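You operate a simulated robot arm through the tools that you are given. There is no shell and no other tool. Be economical: measure what you need, move in short steps, check, and stop when the job is done.

You run a simulated robot arm. Do the job below in one go: nothing can be reset, and whatever is moved stays where it is left.

## Task
Put things in order on the yard table top. At the end: the green soap tub stands where the beige food tin stood; the beige food tin from the yard table top stands where the brown pale mill (marked "SALT") stood; the yellow shaker from the yard table top stands on top of the brown brick (carton); the brown pale mill is on the brown small board; whatever was shut is shut again. Leave all else as you found it, and nothing knocked over.
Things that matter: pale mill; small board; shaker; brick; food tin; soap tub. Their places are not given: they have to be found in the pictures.

The check looks at the end state, three seconds after you hand in, the way a careful person would. Anything else that was tipped, shoved, dropped, spilled or broken makes it a failure.

## Robot
A 7-joint arm with a two-finger parallel gripper, fixed in place. Base frame: the origin is at the foot of the arm, x ahead of it, y to its left, z up; the work surface is at about z = 0. Readings come in cm, degrees, newtons and seconds.
With the tool pointing down near the work surface it reaches from about 22 to 58 cm from the base axis. Its first joint turns from -66.0 to 66.0 degrees. Payload 2.5 kg.
The TCP is the grasp point between the finger pads, 2.3 cm short of the fingertips. In the tool frame z runs along the fingers and y along their closing line. The gripper opens to 9.4 cm. The fingers are 3.8 cm wide and 1 cm thick; the gripper's body (5.4 by 9.6 cm) begins 3.9 cm behind the TCP.
Orientation is told as [roll, pitch, yaw] about the base's x, y, z axes, in that order, counted from this pose: with the fingers straight down and closing along the base's y, the tool's x points along the base's -x, its y along +y and its z along -z.

## Interface
- The arm moves only by the tool move_arm. Its argument "targets" is a list of rows, each a list of 7 numbers: the shift along the base's x, y, z in cm, then the turn, a rotation vector about the base's x, y, z in degrees, then the closure, from 0 (fully open) to 1 (shut). In form: [[dx, dy, dz, ax, ay, az, hand], ...]. A call has 1 to 20 rows; each row shifts and turns the commanded pose from where the row before left it. Each row takes 0.2 s and may step no farther than 5 cm and 8.6 degrees from the row before; otherwise, or with a gripper value out of range, the whole call is refused. A pose out of reach is approached as far as the arm can. The call stops where the force on the tool passes 40 N (or 10 N more than at its start, if that is more) or the arm is blocked; 0.2 s more then pass. Each finger travels about 10.8 cm/s and halts on what it meets, pressing with about 25 N; the grip force reading is that of the motor and also rises with nothing between the fingers. The clock runs only during rows and for 0.2 s after the last one: add rows that do not move to give the fingers time. It gives the time, the measured TCP pose, the force on the tool (base axes), the opening and the grip force at its end, in the units of the frame above (readings bear some noise).
- Cameras (640 x 400 px; columns grow to the right, rows downward): "scene" is fixed at [11.56, -40.78, 53.25]; the picture's right is [0.85, -0.53, 0.00], its down [-0.36, -0.57, -0.74] and it looks along [0.39, 0.63, -0.67] (base axes); focal length 245 px, centre (320, 200). "wrist" rides on the gripper at [-3.9, 0, -4.4] in the tool frame; the picture's right is [0.00, -1.00, 0.00], its down [0.97, 0.00, -0.24] and it looks along [0.24, 0.00, 0.97] (tool axes); focal length 218 px, centre (320, 200).
- camera(camera): a new picture of that camera. It takes no simulated time.
- point_at(camera, pixels): there is no depth. For up to 12 entries [column, row, z] of the newest picture of that camera ("zoom" is the newest enlarged one), the place [x, y] in the base frame at which the ray of that pixel passes the height z, good to about 0.3 cm. It takes no simulated time.
- enlarge(camera, box): a new picture of the part [left, top, right, bottom] of that camera's present view, enlarged. It takes no simulated time.
- job_done(): hands the job in; it is judged then, once.

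Work in short steps. Measure before you move; look again where a grasp or a placing could have gone wrong, and mend it. You have 80 turns and 34 pictures in all, those below and enlarged ones among them. Open the gripper and draw the arm clear of the work before you hand the job in, unless the task says otherwise; then end with one line.

The tools are called after "Call:" by a JSON object that holds its "op" and its "data". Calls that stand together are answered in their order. move_arm: Moves the arm, as the interface text tells. Its arguments: {"type":"object","properties":{"targets":{"type":"array"}},"required":["targets"]} The other tools are called the same way: camera (camera) takes a picture; point_at (camera, pixels) gives the place at which the rays of pixels pass given heights; enlarge (camera, box) takes an enlarged picture of a part of a camera's view; job_done () hands the job in.

At the start:

```text
clock: 0.0
position: [42.08, 13.35, 25.19]
tool_rot: [0.0, 0.1, 0.0]
wrist_force: [-0.1, 0.7, -0.4]
opening: 9.4
gripper_force: 0.1
```

scene: 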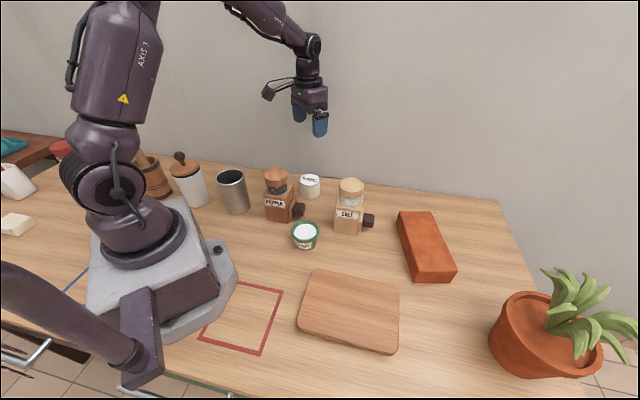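
wrist: 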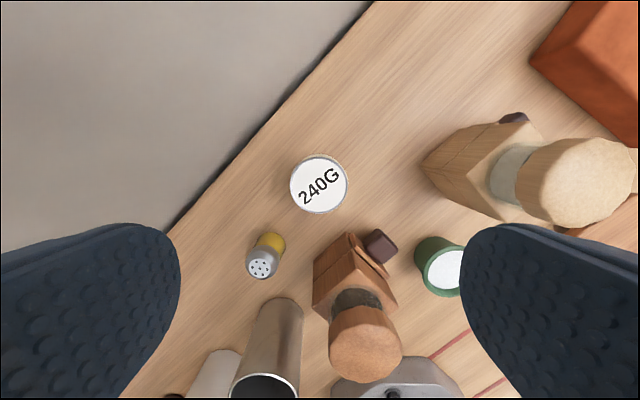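

The scene shows the pale mill near (350,207), tin (310,186), tub (305,235), brick (427,247) and board (350,310). The yellow shaker is only visible in the wrist view at (265,255). I'll enlarge the scene and measure from it.

Call:
{"op": "enlarge", "data": {"camera": "scene", "box": [220, 150, 480, 312]}}

Call:
{"op": "point_at", "data": {"camera": "wrist", "pixels": [[318, 184, 0], [318, 184, 5], [318, 184, 7], [270, 242, 0], [262, 264, 5], [262, 264, 7], [440, 268, 4], [580, 180, 10], [580, 180, 14], [424, 160, 0], [365, 350, 12], [313, 310, 0]]}}

Call:
{"op": "point_at", "data": {"camera": "scene", "pixels": [[310, 200, 0], [310, 180, 5], [305, 248, 0], [305, 230, 4], [313, 270, 1], [400, 287, 1], [393, 352, 1], [298, 325, 1], [398, 212, 5], [432, 212, 5], [456, 268, 5], [413, 271, 5]]}}

```text
2.46 times, centred on (350, 231) of scene
```

zoom: 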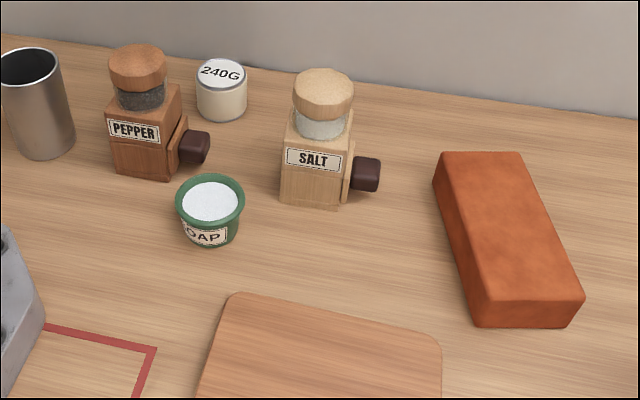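

```text
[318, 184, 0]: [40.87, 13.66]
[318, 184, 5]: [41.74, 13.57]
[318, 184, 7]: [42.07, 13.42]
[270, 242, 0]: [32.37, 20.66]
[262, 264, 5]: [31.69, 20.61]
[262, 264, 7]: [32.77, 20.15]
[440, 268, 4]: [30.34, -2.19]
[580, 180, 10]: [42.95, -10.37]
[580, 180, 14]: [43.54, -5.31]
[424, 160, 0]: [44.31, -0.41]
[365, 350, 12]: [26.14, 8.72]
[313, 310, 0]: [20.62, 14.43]
```

```text
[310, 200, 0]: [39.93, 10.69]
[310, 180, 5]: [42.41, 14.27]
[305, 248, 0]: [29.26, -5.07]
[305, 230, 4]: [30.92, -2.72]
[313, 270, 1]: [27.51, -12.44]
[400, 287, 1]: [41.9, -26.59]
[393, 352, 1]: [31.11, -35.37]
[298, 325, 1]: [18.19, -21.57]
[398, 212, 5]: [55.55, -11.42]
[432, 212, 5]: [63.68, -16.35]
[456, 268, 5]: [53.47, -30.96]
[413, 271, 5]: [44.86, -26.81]
```

Next I measure the mill base, the tub, the tin and the brick edges from the enlarged picture.

Call:
{"op": "point_at", "data": {"camera": "zoom", "pixels": [[281, 201, 0], [337, 210, 0], [352, 188, 0], [366, 190, 1.5], [221, 121, 0], [210, 245, 0], [470, 327, 0], [567, 327, 0], [584, 297, 0], [323, 85, 12], [438, 190, 0], [221, 73, 5]]}}

Call:
{"op": "move_arm", "data": {"targets": [[-1, -4.5, 0, 0, 0, 0, 0], [-1, -4.5, 0, 0, 0, 0, 0], [0, -4.5, 0, 0, 0, 0, 0], [0, -3, 0, 0, 0, 0, 0], [0, 0, 0, 0, 0, 0, 0]]}}

Call:
{"op": "camera", "data": {"camera": "wrist"}}

```text
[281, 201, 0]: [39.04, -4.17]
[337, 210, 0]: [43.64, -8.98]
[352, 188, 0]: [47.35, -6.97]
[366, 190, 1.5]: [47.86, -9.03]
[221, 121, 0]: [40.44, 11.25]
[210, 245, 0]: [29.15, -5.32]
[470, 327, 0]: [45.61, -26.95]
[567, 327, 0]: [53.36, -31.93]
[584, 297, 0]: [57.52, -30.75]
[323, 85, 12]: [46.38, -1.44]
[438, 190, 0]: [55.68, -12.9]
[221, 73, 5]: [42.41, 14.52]
```

```text
clock: 1.2
position: [40.08, -3.31, 25.12]
tool_rot: [-0.1, -0.1, 0.0]
wrist_force: [-0.3, -0.3, -1.1]
opening: 9.39
gripper_force: 0.1
```

```text
30 pictures are left
```

wrist: 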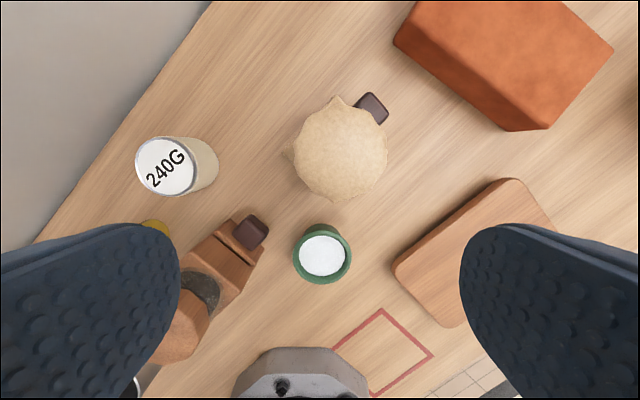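

The mill stands about 15 cm tall at roughly (43.7,-4.4). I refine the cap centre with wrist pixel (340,152), and take tub, tin and board points from the same picture.

Call:
{"op": "point_at", "data": {"camera": "wrist", "pixels": [[340, 150, 13], [340, 150, 15], [293, 150, 13.5], [387, 150, 13.5], [322, 256, 4], [322, 256, 5], [165, 166, 5], [165, 166, 6], [371, 108, 2], [393, 265, 1.5], [512, 178, 1.5], [508, 130, 0]]}}

Call:
{"op": "point_at", "data": {"camera": "zoom", "pixels": [[323, 85, 14], [323, 85, 15], [323, 68, 15], [323, 118, 11], [322, 140, 8], [283, 150, 8], [339, 160, 8], [353, 112, 8]]}}

```text
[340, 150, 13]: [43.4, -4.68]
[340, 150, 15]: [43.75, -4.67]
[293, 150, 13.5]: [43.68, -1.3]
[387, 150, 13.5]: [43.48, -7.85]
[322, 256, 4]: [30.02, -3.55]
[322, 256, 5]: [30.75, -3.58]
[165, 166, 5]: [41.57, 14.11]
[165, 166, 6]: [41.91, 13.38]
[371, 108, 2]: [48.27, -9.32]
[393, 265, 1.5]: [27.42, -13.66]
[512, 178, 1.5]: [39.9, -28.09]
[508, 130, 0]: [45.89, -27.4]
```

```text
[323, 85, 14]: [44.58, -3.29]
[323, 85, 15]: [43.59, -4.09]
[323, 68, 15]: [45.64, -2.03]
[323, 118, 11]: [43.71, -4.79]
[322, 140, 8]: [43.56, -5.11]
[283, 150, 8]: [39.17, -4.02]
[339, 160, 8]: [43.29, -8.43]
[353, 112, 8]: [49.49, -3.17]
```

Mill axis is about (43.6,-4.6) with a 6.5 cm cap. I turn the hand to -46° yaw so it straddles the plain faces, centre it, and come down partway.

Call:
{"op": "move_arm", "data": {"targets": [[0.6, -0.2, 0, 0, 0, -7.7, 0], [0.6, -0.2, 0, 0, 0, -7.7, 0], [0.6, -0.2, 0, 0, 0, -7.7, 0], [0.6, -0.2, 0, 0, 0, -7.7, 0], [0.6, -0.2, 0, 0, 0, -7.7, 0], [0.5, -0.3, 0, 0, 0, -7.5, 0], [0, 0, -2, 0, 0, 0, 0], [0, 0, -2, 0, 0, 0, 0], [0, 0, -1, 0, 0, 0, 0], [0, 0, 0, 0, 0, 0, 0]]}}

Call:
{"op": "camera", "data": {"camera": "wrist"}}

```text
clock: 3.4
position: [43.76, -4.5, 20.07]
tool_rot: [0.0, 0.0, -46.0]
wrist_force: [-1.2, 0.4, -0.4]
opening: 9.38
gripper_force: 0.1
```

```text
29 pictures are left
```

wrist: 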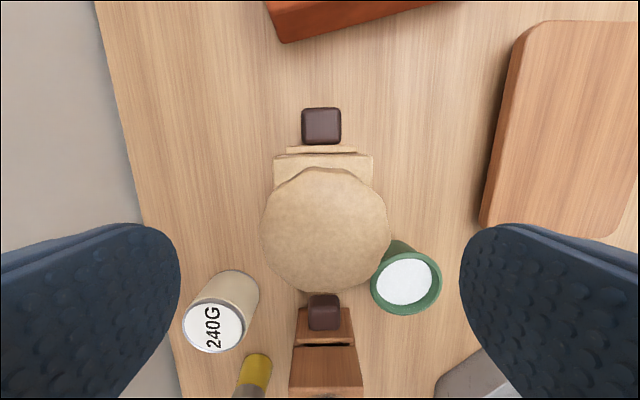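

The hand lines up with the mill: cap centre at (326,230), knob along the tool's x. I descend to z≈12.5, close, and check.

Call:
{"op": "move_arm", "data": {"targets": [[-0.15, -0.15, -2, 0, 0, 0, 0], [0, 0, -2, 0, 0, 0, 0], [0, 0, -2, 0, 0, 0, 0], [0, 0, -1.5, 0, 0, 0, 0], [0, 0, 0, 0, 0, 0, 0.15], [0, 0, 0, 0, 0, 0, 0.3], [0, 0, 0, 0, 0, 0, 0.45], [0, 0, 0, 0, 0, 0, 0.6], [0, 0, 0, 0, 0, 0, 0.6]]}}

```text
clock: 5.4
position: [43.39, -4.55, 12.82]
tool_rot: [0.0, 0.0, -46.2]
wrist_force: [0.5, 0.6, 0.2]
opening: 6.13
gripper_force: 25.8
```

The grip closed at 6.13 cm on the cap. I lift 2 cm and look to see whether the whole mill comes up.

Call:
{"op": "move_arm", "data": {"targets": [[0, 0, 0.5, 0, 0, 0, 0.65], [0, 0, 0.5, 0, 0, 0, 0.65], [0, 0, 1, 0, 0, 0, 0.65], [0, 0, 0, 0, 0, 0, 0.65]]}}

Call:
{"op": "enlarge", "data": {"camera": "scene", "box": [220, 120, 480, 282]}}

```text
clock: 6.4
position: [43.39, -4.53, 14.68]
tool_rot: [0.1, 0.0, -46.0]
wrist_force: [-0.4, 0.4, -3.4]
opening: 6.12
gripper_force: 24.9
```

```text
2.46 times, centred on (350, 201) of scene
```

zoom: 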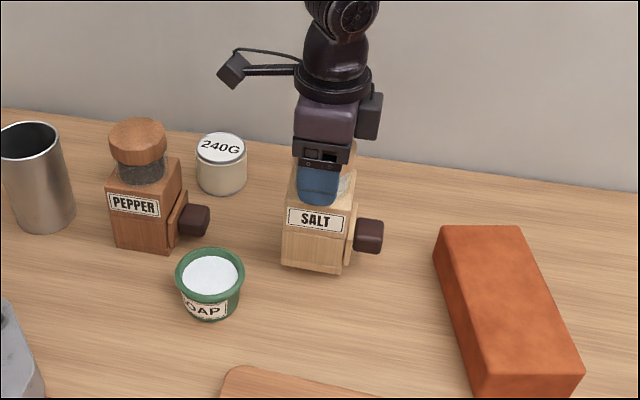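

The whole mill lifts (3.4 N). I raise it further and carry it to the board centre at about (29.7,-24).

Call:
{"op": "move_arm", "data": {"targets": [[0, 0, 2, 0, 0, 0, 0.65], [0, 0, 2.5, 0, 0, 0, 0.65], [-1.37, -1.95, 0, 0, 0, 0, 0.65], [-1.37, -1.95, 0, 0, 0, 0, 0.65], [-1.37, -1.95, 0, 0, 0, 0, 0.65], [-1.37, -1.95, 0, 0, 0, 0, 0.65], [-1.37, -1.95, 0, 0, 0, 0, 0.65], [-1.37, -1.95, 0, 0, 0, 0, 0.65], [-1.37, -1.95, 0, 0, 0, 0, 0.65], [-1.37, -1.95, 0, 0, 0, 0, 0.65], [-1.37, -1.95, 0, 0, 0, 0, 0.65], [-1.37, -1.95, 0, 0, 0, 0, 0.65], [0, 0, 0, 0, 0, 0, 0.65], [0, 0, -2, 0, 0, 0, 0.65], [0, 0, 0, 0, 0, 0, 0.65]]}}

Call:
{"op": "camera", "data": {"camera": "scene"}}

```text
clock: 9.6
position: [29.94, -24.21, 17.19]
tool_rot: [0.1, 0.0, -45.9]
wrist_force: [-0.2, 0.9, -2.9]
opening: 6.1
gripper_force: 25.0
```

```text
27 pictures are left
```

scene: 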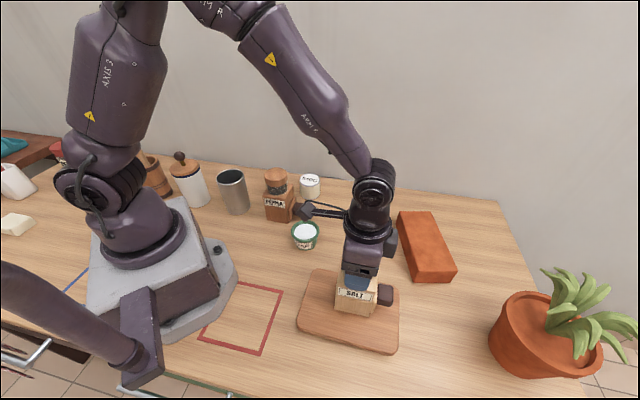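

The mill hangs over the board centre with its bottom at about 4.4. I lower it and watch the force.

Call:
{"op": "move_arm", "data": {"targets": [[0, 0, -1, 0, 0, 0, 0.65], [0, 0, -0.7, 0, 0, 0, 0.65], [0, 0, -0.3, 0, 0, 0, 0.65], [0, 0, 0, 0, 0, 0, 0.65]]}}

```text
clock: 10.6
position: [30.05, -24.17, 15.46]
tool_rot: [0.1, -0.4, -46.1]
wrist_force: [2.6, 1.3, 27.1]
opening: 6.16
gripper_force: 25.2
```

Contact at TCP z≈15.46 (27 N). I ease up 0.25, open slowly, and rise clear.

Call:
{"op": "move_arm", "data": {"targets": [[0, 0, 0.25, 0, 0, 0, 0.6], [0, 0, 0, 0, 0, 0, 0.3], [0, 0, 0, 0, 0, 0, 0.15], [0, 0, 0, 0, 0, 0, 0], [0, 0, 0, 0, 0, 0, 0], [0, 0, 2, 0, 0, 0, 0], [0, 0, 3, 0, 0, 0, 0], [0, 0, 3, 0, 0, 0, 0], [0, 0, 0, 0, 0, 0, 0]]}}

Call:
{"op": "camera", "data": {"camera": "wrist"}}

```text
clock: 12.6
position: [29.74, -24.13, 23.42]
tool_rot: [0.0, 0.0, -45.9]
wrist_force: [1.0, -1.1, 0.4]
opening: 9.4
gripper_force: 0.1
```

```text
26 pictures are left
```

wrist: 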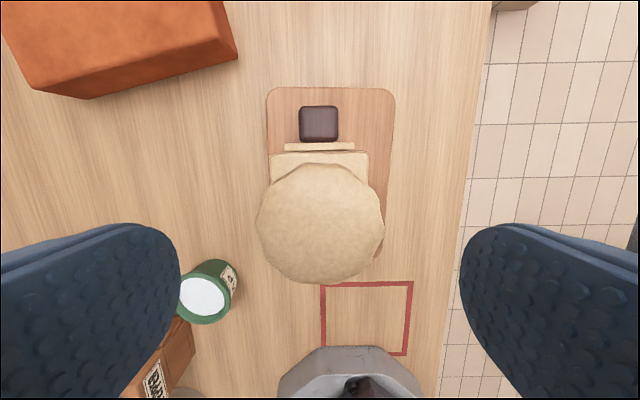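

The mill stands on the board. Next I go over the tin at about (41.8,13.7) at height and look.

Call:
{"op": "move_arm", "data": {"targets": [[1.21, 3.78, 0, 0, 0, 0, 0], [1.21, 3.78, 0, 0, 0, 0, 0], [1.21, 3.78, 0, 0, 0, 0, 0], [1.21, 3.78, 0, 0, 0, 0, 0], [1.21, 3.78, 0, 0, 0, 0, 0], [1.21, 3.78, 0, 0, 0, 0, 0], [1.21, 3.78, 0, 0, 0, 0, 0], [1.21, 3.78, 0, 0, 0, 0, 0], [1.21, 3.78, 0, 0, 0, 0, 0], [1.21, 3.78, 0, 0, 0, 0, 0], [0, 0, -4, 0, 0, 0, 0], [0, 0, -4, 0, 0, 0, 0], [0, 0, 0, 0, 0, 0, 0]]}}

Call:
{"op": "camera", "data": {"camera": "wrist"}}

Call:
{"op": "enlarge", "data": {"camera": "scene", "box": [240, 190, 480, 340]}}

```text
clock: 15.4
position: [41.75, 13.52, 15.58]
tool_rot: [-0.1, 0.0, -45.9]
wrist_force: [-0.7, -0.6, -0.1]
opening: 9.41
gripper_force: 0.1
```

```text
25 pictures are left
```

wrist: 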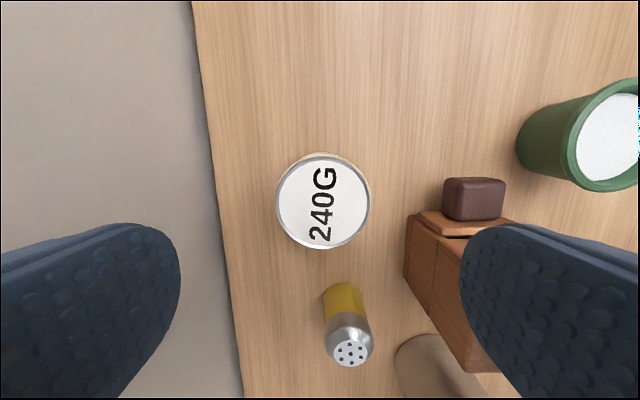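

```text
2.67 times, centred on (360, 265) of scene
```

zoom: 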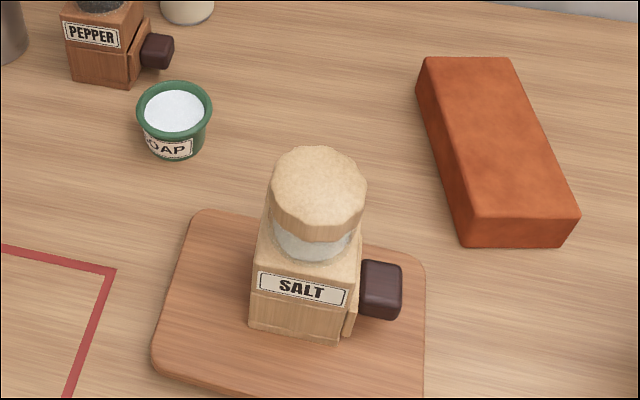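

The tin's lid is centred at pixel (323,202), about 5.3 cm high and 6.4 cm wide. I take exact positions, plus the shaker.

Call:
{"op": "point_at", "data": {"camera": "wrist", "pixels": [[323, 202, 5.2], [323, 202, 6], [276, 202, 5.2], [371, 202, 5.2], [343, 285, 0], [348, 352, 7], [348, 352, 8], [348, 352, 6], [222, 200, 0], [605, 135, 5]]}}

```text
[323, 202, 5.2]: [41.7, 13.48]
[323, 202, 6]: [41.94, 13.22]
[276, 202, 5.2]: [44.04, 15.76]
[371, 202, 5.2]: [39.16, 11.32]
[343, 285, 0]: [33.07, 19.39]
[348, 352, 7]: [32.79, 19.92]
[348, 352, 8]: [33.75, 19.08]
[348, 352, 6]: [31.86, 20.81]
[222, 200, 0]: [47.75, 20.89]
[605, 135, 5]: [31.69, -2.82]
```

The TCP sits right over the tin (41.7,13.5). I descend to z≈3.2 and close.

Call:
{"op": "move_arm", "data": {"targets": [[0, 0, -4, 0, 0, 0, 0], [0, 0, -4, 0, 0, 0, 0], [0, 0, -3, 0, 0, 0, 0], [0, 0, -1.4, 0, 0, 0, 0], [0, 0, 0, 0, 0, 0, 0.15], [0, 0, 0, 0, 0, 0, 0.3], [0, 0, 0, 0, 0, 0, 0.45], [0, 0, 0, 0, 0, 0, 0.6], [0, 0, 0, 0, 0, 0, 0.6]]}}

```text
clock: 17.4
position: [41.9, 13.71, 3.33]
tool_rot: [0.0, -0.1, -46.1]
wrist_force: [-0.4, 0.0, -0.6]
opening: 6.63
gripper_force: 25.0
```

Gripped at 6.63 cm. I lift it and carry it to the mill's old spot (43.55,-4.6), lowering to just above the table.

Call:
{"op": "move_arm", "data": {"targets": [[0, 0, 1.5, 0, 0, 0, 0.6], [0, 0, 3, 0, 0, 0, 0.6], [0, 0, 3, 0, 0, 0, 0.6], [0.27, -3.05, 0, 0, 0, 0, 0.6], [0.27, -3.05, 0, 0, 0, 0, 0.6], [0.27, -3.05, 0, 0, 0, 0, 0.6], [0.27, -3.05, 0, 0, 0, 0, 0.6], [0.27, -3.05, 0, 0, 0, 0, 0.6], [0.27, -3.05, 0, 0, 0, 0, 0.6], [0, 0, 0, 0, 0, 0, 0.6], [0, 0, -3, 0, 0, 0, 0.6], [0, 0, -3, 0, 0, 0, 0.6], [0, 0, 0, 0, 0, 0, 0.6]]}}

```text
clock: 20.2
position: [43.66, -4.57, 4.65]
tool_rot: [0.0, 0.1, -46.1]
wrist_force: [0.0, 0.1, -2.6]
opening: 6.63
gripper_force: 25.1
```

Held well at (43.66,-4.57), with the bottom about 1.3 cm up. I lower it to the table.

Call:
{"op": "move_arm", "data": {"targets": [[0, 0, -0.9, 0, 0, 0, 0.6], [0, 0, -0.35, 0, 0, 0, 0.6], [0, 0, 0, 0, 0, 0, 0.6]]}}

```text
clock: 21.0
position: [43.49, -4.6, 3.32]
tool_rot: [0.0, 0.0, -46.0]
wrist_force: [0.4, -0.6, -3.0]
opening: 6.66
gripper_force: 25.1
```

There is still no contact, so I go 0.1 cm lower, open gently and rise, moving towards the tub at (30.5,-3.3).

Call:
{"op": "move_arm", "data": {"targets": [[0, 0, -0.12, 0, 0, 0, 0.6], [0, 0, 0, 0, 0, 0, 0.3], [0, 0, 0, 0, 0, 0, 0.15], [0, 0, 0, 0, 0, 0, 0], [0, 0, 0, 0, 0, 0, 0], [0, 0, 3, 0, 0, 0, 0], [0, 0, 4, 0, 0, 0, 0], [0, 0, 4, 0, 0, 0, 0], [-4.3, 0.4, 0, 0, 0, 0, 0], [-4.3, 0.4, 0, 0, 0, 0, 0], [-4.4, 0.5, 0, 0, 0, 0, 0], [0, 0, 0, 0, 0, 0, 0]]}}

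Call:
{"op": "camera", "data": {"camera": "wrist"}}

Call:
{"op": "enlarge", "data": {"camera": "scene", "box": [240, 150, 480, 300]}}

```text
clock: 23.6
position: [30.52, -3.45, 14.08]
tool_rot: [0.0, 0.0, -46.1]
wrist_force: [0.3, 0.0, -0.7]
opening: 9.39
gripper_force: 0.1
```

```text
23 pictures are left
```

wrist: 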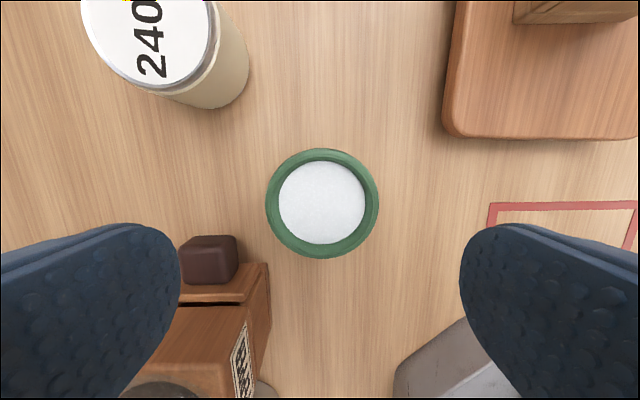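

```text
2.67 times, centred on (360, 225) of scene
```

zoom: 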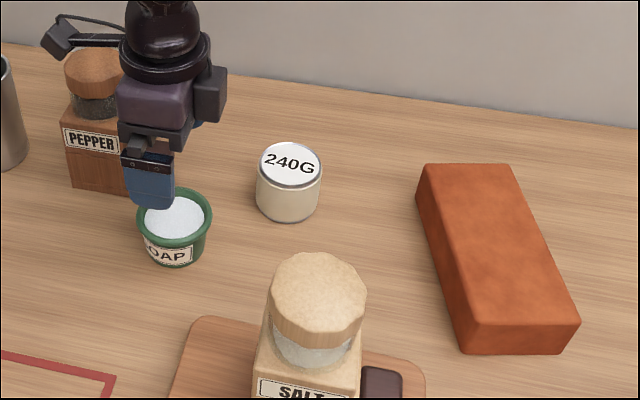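

The tin stands in the mill's place. Before the tub grasp I check clearance to the pepper mill and its knob (207,258).

Call:
{"op": "point_at", "data": {"camera": "wrist", "pixels": [[238, 240, 3], [238, 282, 3], [182, 282, 3], [182, 240, 3], [270, 263, 3], [271, 330, 0], [248, 310, 9], [322, 203, 4], [322, 203, 5], [266, 203, 4.5], [379, 203, 4.5], [271, 265, 7]]}}

Call:
{"op": "point_at", "data": {"camera": "zoom", "pixels": [[72, 187, 0], [125, 196, 0], [175, 266, 0], [175, 215, 4.5], [97, 75, 14], [288, 222, 0], [288, 162, 5.2]]}}

```text
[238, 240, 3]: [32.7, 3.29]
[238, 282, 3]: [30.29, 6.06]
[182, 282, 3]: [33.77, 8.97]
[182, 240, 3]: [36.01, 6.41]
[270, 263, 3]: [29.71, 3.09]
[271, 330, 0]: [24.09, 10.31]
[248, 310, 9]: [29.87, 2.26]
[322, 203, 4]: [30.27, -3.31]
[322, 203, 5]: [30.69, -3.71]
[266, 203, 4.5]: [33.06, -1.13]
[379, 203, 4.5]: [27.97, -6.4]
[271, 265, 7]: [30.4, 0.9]
```

```text
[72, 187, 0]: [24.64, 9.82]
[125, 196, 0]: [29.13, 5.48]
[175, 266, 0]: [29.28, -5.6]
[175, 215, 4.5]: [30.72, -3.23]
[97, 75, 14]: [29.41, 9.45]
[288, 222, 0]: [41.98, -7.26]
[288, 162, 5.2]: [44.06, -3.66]
```

The knob lies roughly 1 cm from where the left finger would land at this yaw, so turning the hand further would give more room. I check the robot base edge on the other side first.

Call:
{"op": "point_at", "data": {"camera": "wrist", "pixels": [[397, 372, 0], [397, 372, 6], [470, 318, 0], [470, 318, 6]]}}

```text
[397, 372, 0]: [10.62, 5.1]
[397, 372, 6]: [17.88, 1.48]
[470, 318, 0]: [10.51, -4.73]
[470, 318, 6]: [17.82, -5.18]
```

The base is well clear (x<18). I turn 28° more (yaw -74), shift slightly onto the tub centre (30.5,-3.6), descend and close.

Call:
{"op": "move_arm", "data": {"targets": [[0, -0.15, 0, 0, 0, -7, 0], [0, 0, 0, 0, 0, -7, 0], [0, 0, 0, 0, 0, -7, 0], [0, 0, 0, 0, 0, -7, 0], [0, 0, -4, 0, 0, 0, 0], [0, 0, -3.5, 0, 0, 0, 0], [0, 0, -2, 0, 0, 0, 0], [0, 0, -1.2, 0, 0, 0, 0], [0, 0, 0, 0, 0, 0, 0.1], [0, 0, 0, 0, 0, 0, 0.2], [0, 0, 0, 0, 0, 0, 0.35], [0, 0, 0, 0, 0, 0, 0.5], [0, 0, 0, 0, 0, 0, 0.5]]}}

```text
clock: 25.0
position: [30.79, -3.62, 8.31]
tool_rot: [0.3, 0.5, -73.9]
wrist_force: [-2.5, -12.4, 31.1]
opening: 9.41
gripper_force: 0.1
stopped in row 6: the force on the tool passed its limit (the readings are from after the stop); the commanded pose is now the measured one
```

It stopped early at z 8.3 with upward force, possibly the device sticking out behind the hand meeting the pepper mill. I look before doing anything else.

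Call:
{"op": "enlarge", "data": {"camera": "scene", "box": [220, 130, 420, 255]}}

```text
3.20 times, centred on (320, 192) of scene
```

zoom: 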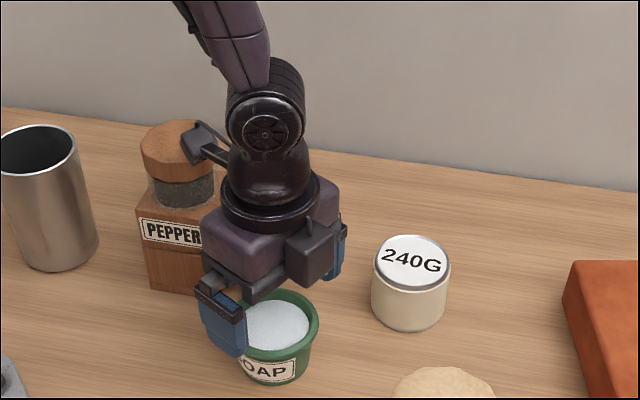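

The boom behind the hand rests on the pepper cap, and the mill is still upright. I rise straight up, then turn to yaw +60 so the boom points away from it.

Call:
{"op": "move_arm", "data": {"targets": [[0, 0, 1, 0, 0, 0, 0], [0, 0, 2, 0, 0, 0, 0], [0, 0, 4, 0, 0, 0, 0], [0, 0, 4, 0, 0, 0, 0], [0, 0, 0, 0, 0, 8.3, 0], [0, 0, 0, 0, 0, 8.3, 0], [0, 0, 0, 0, 0, 8.3, 0], [0, 0, 0, 0, 0, 8.3, 0], [0, 0, 0, 0, 0, 8.3, 0], [0, 0, 0, 0, 0, 8.3, 0], [0, 0, 0, 0, 0, 8.3, 0], [0, 0, 0, 0, 0, 8.3, 0], [0, 0, 0, 0, 0, 8.3, 0], [0, 0, 0, 0, 0, 8.3, 0], [0, 0, 0, 0, 0, 8.3, 0], [0, 0, 0, 0, 0, 8.3, 0], [0, 0, 0, 0, 0, 8.3, 0], [0, 0, 0, 0, 0, 8.3, 0], [0, 0, 0, 0, 0, 8.3, 0], [0, 0, 0, 0, 0, 8.3, 0]]}}

Call:
{"op": "enlarge", "data": {"camera": "scene", "box": [220, 150, 480, 312]}}

```text
clock: 29.2
position: [30.77, -3.45, 19.12]
tool_rot: [0.1, 0.5, 59.1]
wrist_force: [-0.1, 0.7, 0.1]
opening: 9.41
gripper_force: 0.1
```

```text
2.46 times, centred on (350, 231) of scene
```

zoom: 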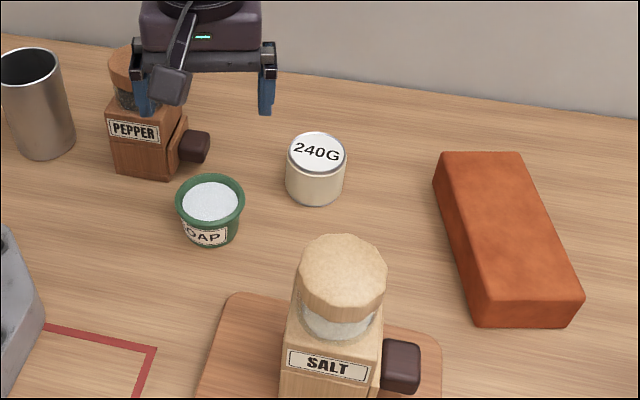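

The pepper mill is still where it was. I correct the slight tilt and offset, then descend onto the tub and close.

Call:
{"op": "move_arm", "data": {"targets": [[-0.25, -0.15, -4, 0, -0.5, 0, 0], [0, 0, -4, 0, 0, 0, 0], [0, 0, -3.5, 0, 0, 0, 0], [0, 0, -3, 0, 0, 0, 0], [0, 0, -1.2, 0, 0, 0, 0], [0, 0, 0, 0, 0, 0, 0.1], [0, 0, 0, 0, 0, 0, 0.2], [0, 0, 0, 0, 0, 0, 0.35], [0, 0, 0, 0, 0, 0, 0.5], [0, 0, 0, 0, 0, 0, 0.5]]}}

```text
clock: 31.4
position: [30.55, -3.63, 3.59]
tool_rot: [-0.3, 0.1, 58.9]
wrist_force: [0.0, -0.3, 0.1]
opening: 6.26
gripper_force: 25.4
```

Closed at 6.26 cm. I lift, go round the pepper mill via (41.8,1.5), and on to the tin's old place.

Call:
{"op": "move_arm", "data": {"targets": [[0, 0, 1.5, 0, 0, 0, 0.5], [0, 0, 3, 0, 0, 0, 0.5], [0, 0, 4, 0, 0, 0, 0.5], [2.8, 1.28, 0, 0, 0, 0, 0.5], [2.8, 1.28, 0, 0, 0, 0, 0.5], [2.8, 1.28, 0, 0, 0, 0, 0.5], [2.8, 1.28, 0, 0, 0, 0, 0.5], [0, 3, 0, 0, 0, 0, 0.5], [0, 3, 0, 0, 0, 0, 0.5], [0, 3, 0, 0, 0, 0, 0.5], [0, 3, 0, 0, 0, 0, 0.5], [0, 0, 0, 0, 0, 0, 0.5], [0, 0, -3, 0, 0, 0, 0.5], [0, 0, -3, 0, 0, 0, 0.5], [0, 0, 0, 0, 0, 0, 0.5]]}}

Call:
{"op": "enlarge", "data": {"camera": "scene", "box": [200, 100, 420, 238]}}

```text
clock: 34.6
position: [41.58, 13.63, 6.0]
tool_rot: [-0.3, 0.2, 58.9]
wrist_force: [-0.8, 0.4, -0.4]
opening: 6.25
gripper_force: 25.1
```

```text
2.90 times, centred on (310, 169) of scene
```

zoom: 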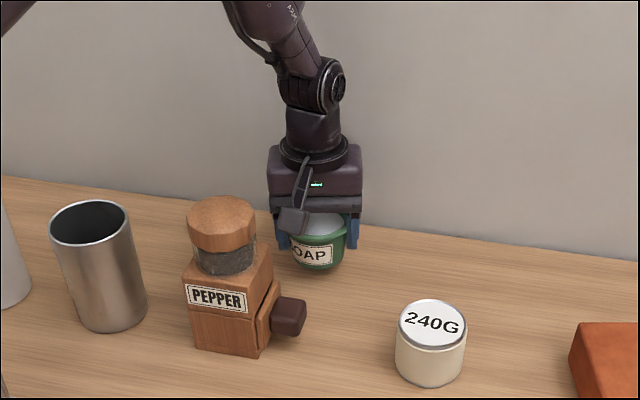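

The tub is held level. I lower the remaining 2.4 cm, release and rise.

Call:
{"op": "move_arm", "data": {"targets": [[0.2, -0.05, -1.5, 0, 0, 0, 0.5], [0, 0, -0.7, 0, 0, 0, 0.5], [0, 0, -0.2, 0, 0, 0, 0.5], [0, 0, 0, 0, 0, 0, 0.5], [0, 0, 0, 0, 0, 0, 0.3], [0, 0, 0, 0, 0, 0, 0.15], [0, 0, 0, 0, 0, 0, 0], [0, 0, 0, 0, 0, 0, 0], [0, 0, 3, 0, 0, 0, 0], [0, 0, 4, 0, 0, 0, 0], [0, 0, 4, 0, 0, 0, 0], [0, 0, 3, 0, 0, 0, 0], [0, 0, 0, 0, 0, 0, 0]]}}

Call:
{"op": "camera", "data": {"camera": "wrist"}}

```text
clock: 37.4
position: [41.58, 13.18, 17.72]
tool_rot: [-0.2, 0.2, 58.9]
wrist_force: [0.2, 0.4, 0.5]
opening: 9.36
gripper_force: 0.0
```

```text
18 pictures are left
```

wrist: 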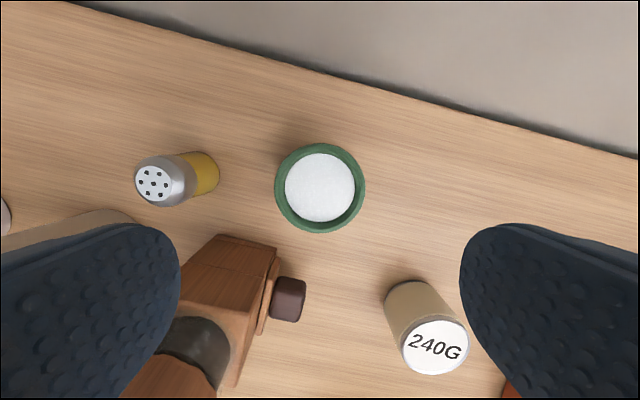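

Call:
{"op": "point_at", "data": {"camera": "wrist", "pixels": [[320, 188, 4.5], [320, 188, 5], [153, 184, 7], [153, 184, 8], [153, 184, 9], [205, 172, 0], [205, 172, 1], [218, 172, 0], [205, 153, 0], [208, 192, 0], [135, 182, 8], [180, 178, 8]]}}

```text
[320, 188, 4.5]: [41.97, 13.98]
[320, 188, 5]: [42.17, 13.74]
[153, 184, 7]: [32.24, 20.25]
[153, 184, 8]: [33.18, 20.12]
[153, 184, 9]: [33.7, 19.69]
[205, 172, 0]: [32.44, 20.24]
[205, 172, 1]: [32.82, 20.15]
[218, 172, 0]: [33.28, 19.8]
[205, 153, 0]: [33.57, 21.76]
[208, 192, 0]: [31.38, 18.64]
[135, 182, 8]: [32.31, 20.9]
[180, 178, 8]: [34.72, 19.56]
```

The tub is at (42.0,13.8), matching the tin's place. For the shaker at about (32.5,20.2) I check where the steel cup and white crock stand.

Call:
{"op": "point_at", "data": {"camera": "scene", "pixels": [[237, 213, 0], [232, 176, 10], [218, 174, 10], [246, 174, 10], [195, 205, 0], [185, 165, 10], [185, 165, 12], [208, 195, 0], [154, 198, 0], [249, 209, 0]]}}

```text
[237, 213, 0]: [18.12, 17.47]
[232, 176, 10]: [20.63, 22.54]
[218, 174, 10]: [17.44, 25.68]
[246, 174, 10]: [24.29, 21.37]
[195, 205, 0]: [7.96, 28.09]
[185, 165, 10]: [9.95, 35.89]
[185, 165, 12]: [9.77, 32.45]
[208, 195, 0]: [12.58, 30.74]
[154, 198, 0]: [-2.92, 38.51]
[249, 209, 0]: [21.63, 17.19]
```

Cup is near (20,21). A yaw of about -56 keeps the boom clear of the pepper mill, cup and wall. I turn there while moving above the shaker, hand half closed for clearance.

Call:
{"op": "move_arm", "data": {"targets": [[0, 0, 1.5, 0, 0, -8.2, 0], [0, 0, 0, 0, 0, -8.2, 0], [0, 0, 0, 0, 0, -8.2, 0], [0, 0, 0, 0, 0, -8.2, 0], [0, 0, 0, 0, 0, -8.2, 0], [-1, 0.8, 0, 0, 0, -8.2, 0], [-1, 0.8, 0, 0, 0, -8.2, 0], [-1, 0.8, 0, 0, 0, -8.2, 0.1], [-1, 0.8, 0, 0, 0, -8.2, 0.15], [-1, 0.8, 0, 0, 0, -8.2, 0.2], [-1, 0.8, 0, 0, 0, -8.2, 0.25], [-1, 0.8, 0, 0, 0, -8.2, 0.3], [-1, 0.7, 0, 0, 0, -8.2, 0.3], [-1.1, 0.7, 0, 0, 0, -8.2, 0.3], [0, 0.8, -3, 0, 0, 0, 0.3], [0, 0, 0, 0, 0, 0, 0.3]]}}

Call:
{"op": "camera", "data": {"camera": "wrist"}}

```text
clock: 40.8
position: [32.66, 21.15, 15.97]
tool_rot: [-0.2, 0.2, -55.9]
wrist_force: [1.0, 0.2, 0.1]
opening: 6.57
gripper_force: 0.0
```

```text
17 pictures are left
```

wrist: 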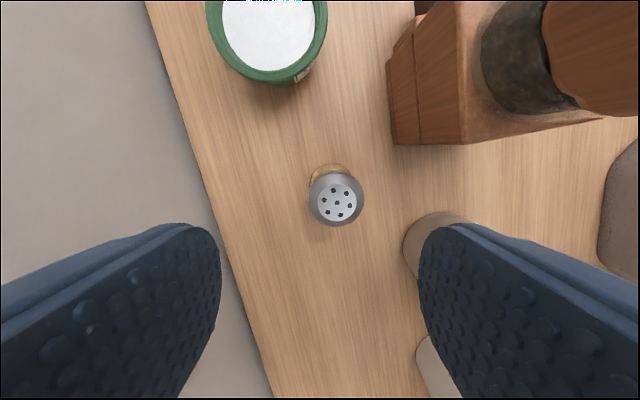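

I measure the shaker's top (336,200) and base (328,172), and the nearest edges of the pepper mill and steel cup.

Call:
{"op": "point_at", "data": {"camera": "wrist", "pixels": [[336, 201, 7], [336, 201, 8], [336, 201, 6], [328, 172, 0], [328, 180, 0], [308, 185, 0], [404, 245, 0], [404, 245, 10], [440, 213, 0], [395, 144, 0], [395, 144, 3], [463, 143, 9]]}}

```text
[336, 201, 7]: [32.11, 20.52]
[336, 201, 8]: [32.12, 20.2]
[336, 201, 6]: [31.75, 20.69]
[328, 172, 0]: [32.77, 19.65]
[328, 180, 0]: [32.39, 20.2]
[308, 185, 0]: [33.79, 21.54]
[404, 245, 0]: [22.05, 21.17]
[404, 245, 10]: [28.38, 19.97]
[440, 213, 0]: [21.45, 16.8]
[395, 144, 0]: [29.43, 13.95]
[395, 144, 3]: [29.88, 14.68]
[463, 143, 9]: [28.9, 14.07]
```

Shaker axis is about (32.2,20.4), 7 cm tall. I centre, descend to z≈5 and close.

Call:
{"op": "move_arm", "data": {"targets": [[-0.45, -0.75, -2, 0, 0, 0, 0.3], [0, 0, -3, 0, 0, 0, 0.3], [0, 0, -3, 0, 0, 0, 0.3], [0, 0, -2, 0, 0, 0, 0.3], [0, 0, -1, 0, 0, 0, 0.3], [0, 0, 0, 0, 0, 0, 0.4], [0, 0, 0, 0, 0, 0, 0.5], [0, 0, 0, 0, 0, 0, 0.6], [0, 0, 0, 0, 0, 0, 0.7], [0, 0, 0, 0, 0, 0, 0.8], [0, 0, 0, 0, 0, 0, 0.8]]}}

```text
clock: 43.2
position: [32.34, 20.65, 5.16]
tool_rot: [-0.4, 0.2, -55.9]
wrist_force: [1.6, 0.1, -0.1]
opening: 3.97
gripper_force: 25.2
```

Gripped at 3.97 cm. I lift and carry it at height towards the brick.

Call:
{"op": "move_arm", "data": {"targets": [[0, 0, 1.5, 0, 0, 0, 0.8], [0, 0, 3, 0, 0, 0, 0.8], [0, 0, 4, 0, 0, 0, 0.8], [0, 0, 4, 0, 0, 0, 0.8], [0, 0, 1.5, 0, 0, 0, 0.8], [1.31, -3.39, 0, 0, 0, 0, 0.8], [1.31, -3.39, 0, 0, 0, 0, 0.8], [1.31, -3.39, 0, 0, 0, 0, 0.8], [1.31, -3.39, 0, 0, 0, 0, 0.8], [1.31, -3.39, 0, 0, 0, 0, 0.8], [1.31, -3.39, 0, 0, 0, 0, 0.8], [1.31, -3.39, 0, 0, 0, 0, 0.8], [1.31, -3.39, 0, 0, 0, 0, 0.8], [1.31, -3.39, 0, 0, 0, 0, 0.8], [1.31, -3.39, 0, 0, 0, 0, 0.8], [1.31, -3.39, 0, 0, 0, 0, 0.8], [1.31, -3.39, 0, 0, 0, 0, 0.8], [0, 0, 0, 0, 0, 0, 0.8]]}}

Call:
{"op": "camera", "data": {"camera": "wrist"}}

Call:
{"op": "camera", "data": {"camera": "scene"}}

```text
clock: 47.0
position: [48.1, -20.34, 19.27]
tool_rot: [-0.3, 0.3, -55.8]
wrist_force: [0.4, -0.1, -1.8]
opening: 3.97
gripper_force: 25.4
```

```text
16 pictures are left
```

wrist: 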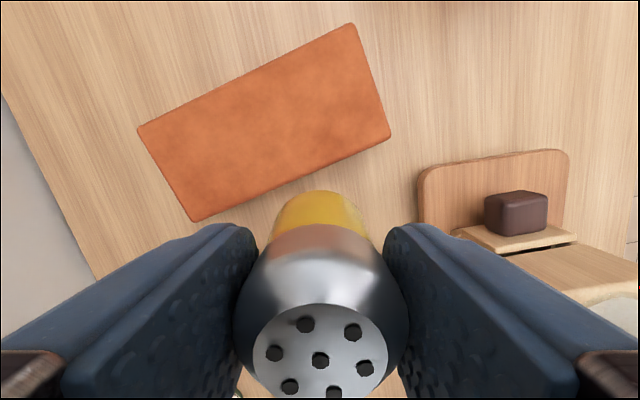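

```text
15 pictures are left
```

scene: 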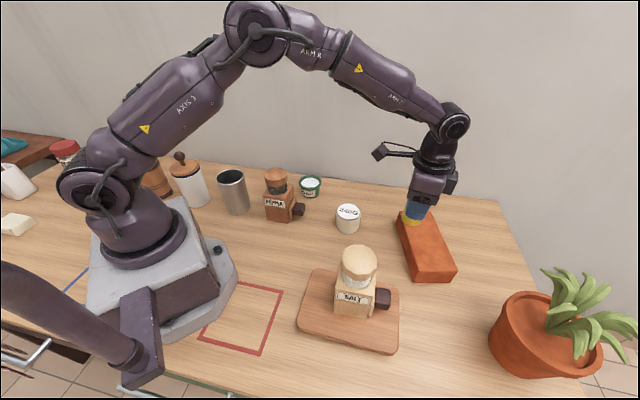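

Brick top corners in the wrist view are (140,128), (352,24), (390,133), (195,221). I locate them at candidate heights, and cross-check with the scene.

Call:
{"op": "point_at", "data": {"camera": "wrist", "pixels": [[140, 128, 5], [352, 24, 5], [390, 133, 5], [195, 221, 5], [140, 128, 6], [352, 24, 6], [390, 133, 6], [195, 221, 6], [265, 127, 5], [265, 127, 6]]}}

Call:
{"op": "point_at", "data": {"camera": "scene", "pixels": [[413, 271, 5], [413, 271, 6], [456, 267, 5], [456, 267, 6], [412, 283, 0], [450, 283, 0]]}}

```text
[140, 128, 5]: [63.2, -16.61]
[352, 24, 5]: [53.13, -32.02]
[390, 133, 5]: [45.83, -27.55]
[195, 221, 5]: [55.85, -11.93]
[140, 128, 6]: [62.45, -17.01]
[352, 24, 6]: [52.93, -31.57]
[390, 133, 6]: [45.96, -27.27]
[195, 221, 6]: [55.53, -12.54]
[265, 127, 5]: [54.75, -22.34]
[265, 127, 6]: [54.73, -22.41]
```

```text
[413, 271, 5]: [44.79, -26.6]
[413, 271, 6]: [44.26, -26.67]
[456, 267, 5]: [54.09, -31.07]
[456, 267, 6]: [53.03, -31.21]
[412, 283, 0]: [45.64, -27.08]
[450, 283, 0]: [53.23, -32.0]
```

Brick top is at z≈5, centre (54.6,-22.2). I'll set the shaker at (51.6,-24.7), on the nearer part within reach. First I move over it at z≈12.

Call:
{"op": "move_arm", "data": {"targets": [[1.75, -2.2, 0, 0, 0, 0, 0.8], [1.75, -2.2, 0, 0, 0, 0, 0.8], [0, 0, 0, 0, 0, 0, 0.8], [0, 0, -3, 0, 0, 0, 0.8], [0, 0, -3, 0, 0, 0, 0.8], [0, 0, -1.2, 0, 0, 0, 0.8], [0, 0, 0, 0, 0, 0, 0.8]]}}

Call:
{"op": "enlarge", "data": {"camera": "scene", "box": [350, 170, 510, 270]}}

```text
clock: 48.6
position: [51.55, -24.64, 11.84]
tool_rot: [-0.3, 0.3, -55.9]
wrist_force: [0.3, -0.7, -1.4]
opening: 3.99
gripper_force: 24.7
```

```text
4.00 times, centred on (430, 220) of scene
```

zoom: 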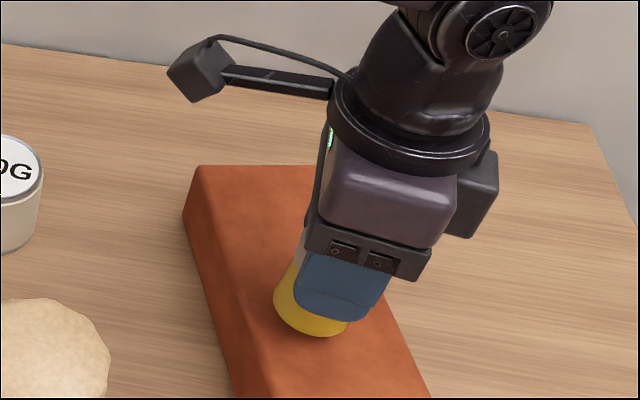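

The shaker is above the brick. I lower in small steps until there is light contact.

Call:
{"op": "move_arm", "data": {"targets": [[0, 0, -0.8, 0, 0, 0, 0.8], [0, 0, -0.4, 0, 0, 0, 0.8], [0, 0, -0.2, 0, 0, 0, 0.8], [0, 0, 0, 0, 0, 0, 0.8]]}}

```text
clock: 49.6
position: [51.47, -24.57, 10.79]
tool_rot: [-0.1, 0.2, -55.8]
wrist_force: [-4.4, 0.0, 13.9]
opening: 3.95
gripper_force: 24.2
```

Contact (14 N). I ease up 0.2, open slowly and rise.

Call:
{"op": "move_arm", "data": {"targets": [[0, 0, 0.2, 0, 0, 0, 0.75], [0, 0, 0, 0, 0, 0, 0.5], [0, 0, 0, 0, 0, 0, 0.3], [0, 0, 0, 0, 0, 0, 0.15], [0, 0, 0, 0, 0, 0, 0.1], [0, 0, 2.5, 0, 0, 0, 0.1], [0, 0, 4, 0, 0, 0, 0.1], [0, 0, 4, 0, 0, 0, 0.1], [-4, 1.5, 0, 0, 0, 0, 0], [-4, 1.5, 0, 0, 0, 0, 0], [0, 0, 0, 0, 0, 0, 0]]}}

Call:
{"op": "camera", "data": {"camera": "scene"}}

Call:
{"op": "enlarge", "data": {"camera": "scene", "box": [240, 160, 480, 360]}}

```text
clock: 52.0
position: [43.45, -21.33, 21.46]
tool_rot: [-0.2, 0.2, -55.8]
wrist_force: [-0.7, 0.4, 0.4]
opening: 9.38
gripper_force: 0.1
```

```text
13 pictures are left
```

scene: 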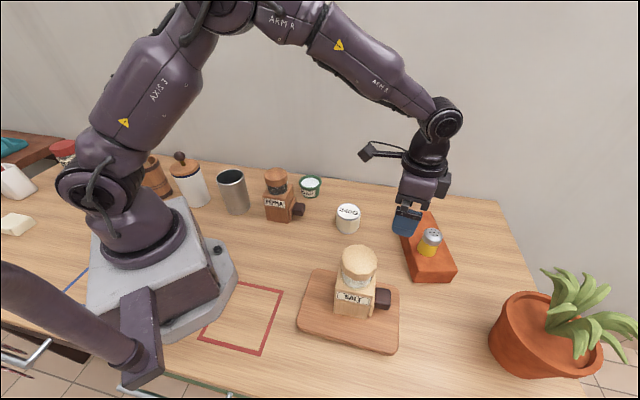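

```text
2.00 times, centred on (360, 260) of scene
```

zoom: 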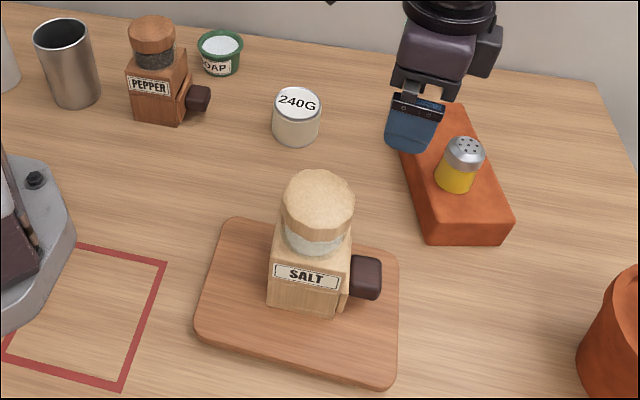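

Everything stands as required: shaker upright on the brick at (430,242), mill on the board, tin and tub in their places, pepper mill untouched. I raise the arm clear.

Call:
{"op": "move_arm", "data": {"targets": [[0, 0, 4, 0, 0, 0, 0], [-1, 4, 1, 0, 0, 0, 0], [-1, 4, 0, 0, 0, 0, 0], [-1, 4, 0, 0, 0, 0, 0], [0, 0, 0, 0, 0, 0, 0]]}}

Call:
{"op": "camera", "data": {"camera": "scene"}}

```text
clock: 53.2
position: [40.62, -9.58, 26.08]
tool_rot: [-0.2, 0.1, -56.0]
wrist_force: [0.4, 0.3, 0.0]
opening: 9.41
gripper_force: 0.0
```

```text
11 pictures are left
```

scene: 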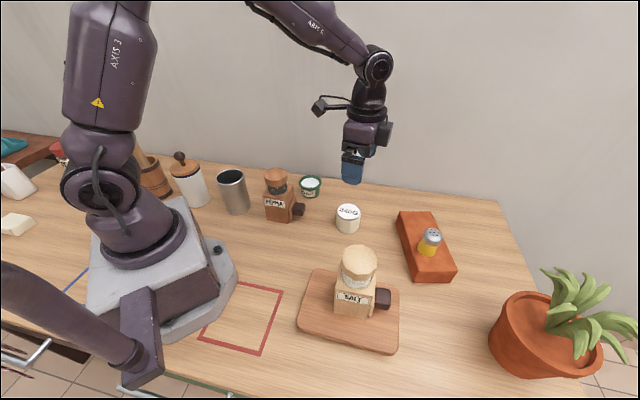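

The arm is clear and the hand open, and every item is in its place, so I hand in.

Call:
{"op": "job_done", "data": {}}

```text
The job is handed in.
```

The job is handed in: the pale mill is on the small board, the food tin is where the mill stood, the soap tub is where the tin stood, and the yellow shaker is on the brick; the hand's boom touched the pepper mill's cap once, but it stayed upright and in place.
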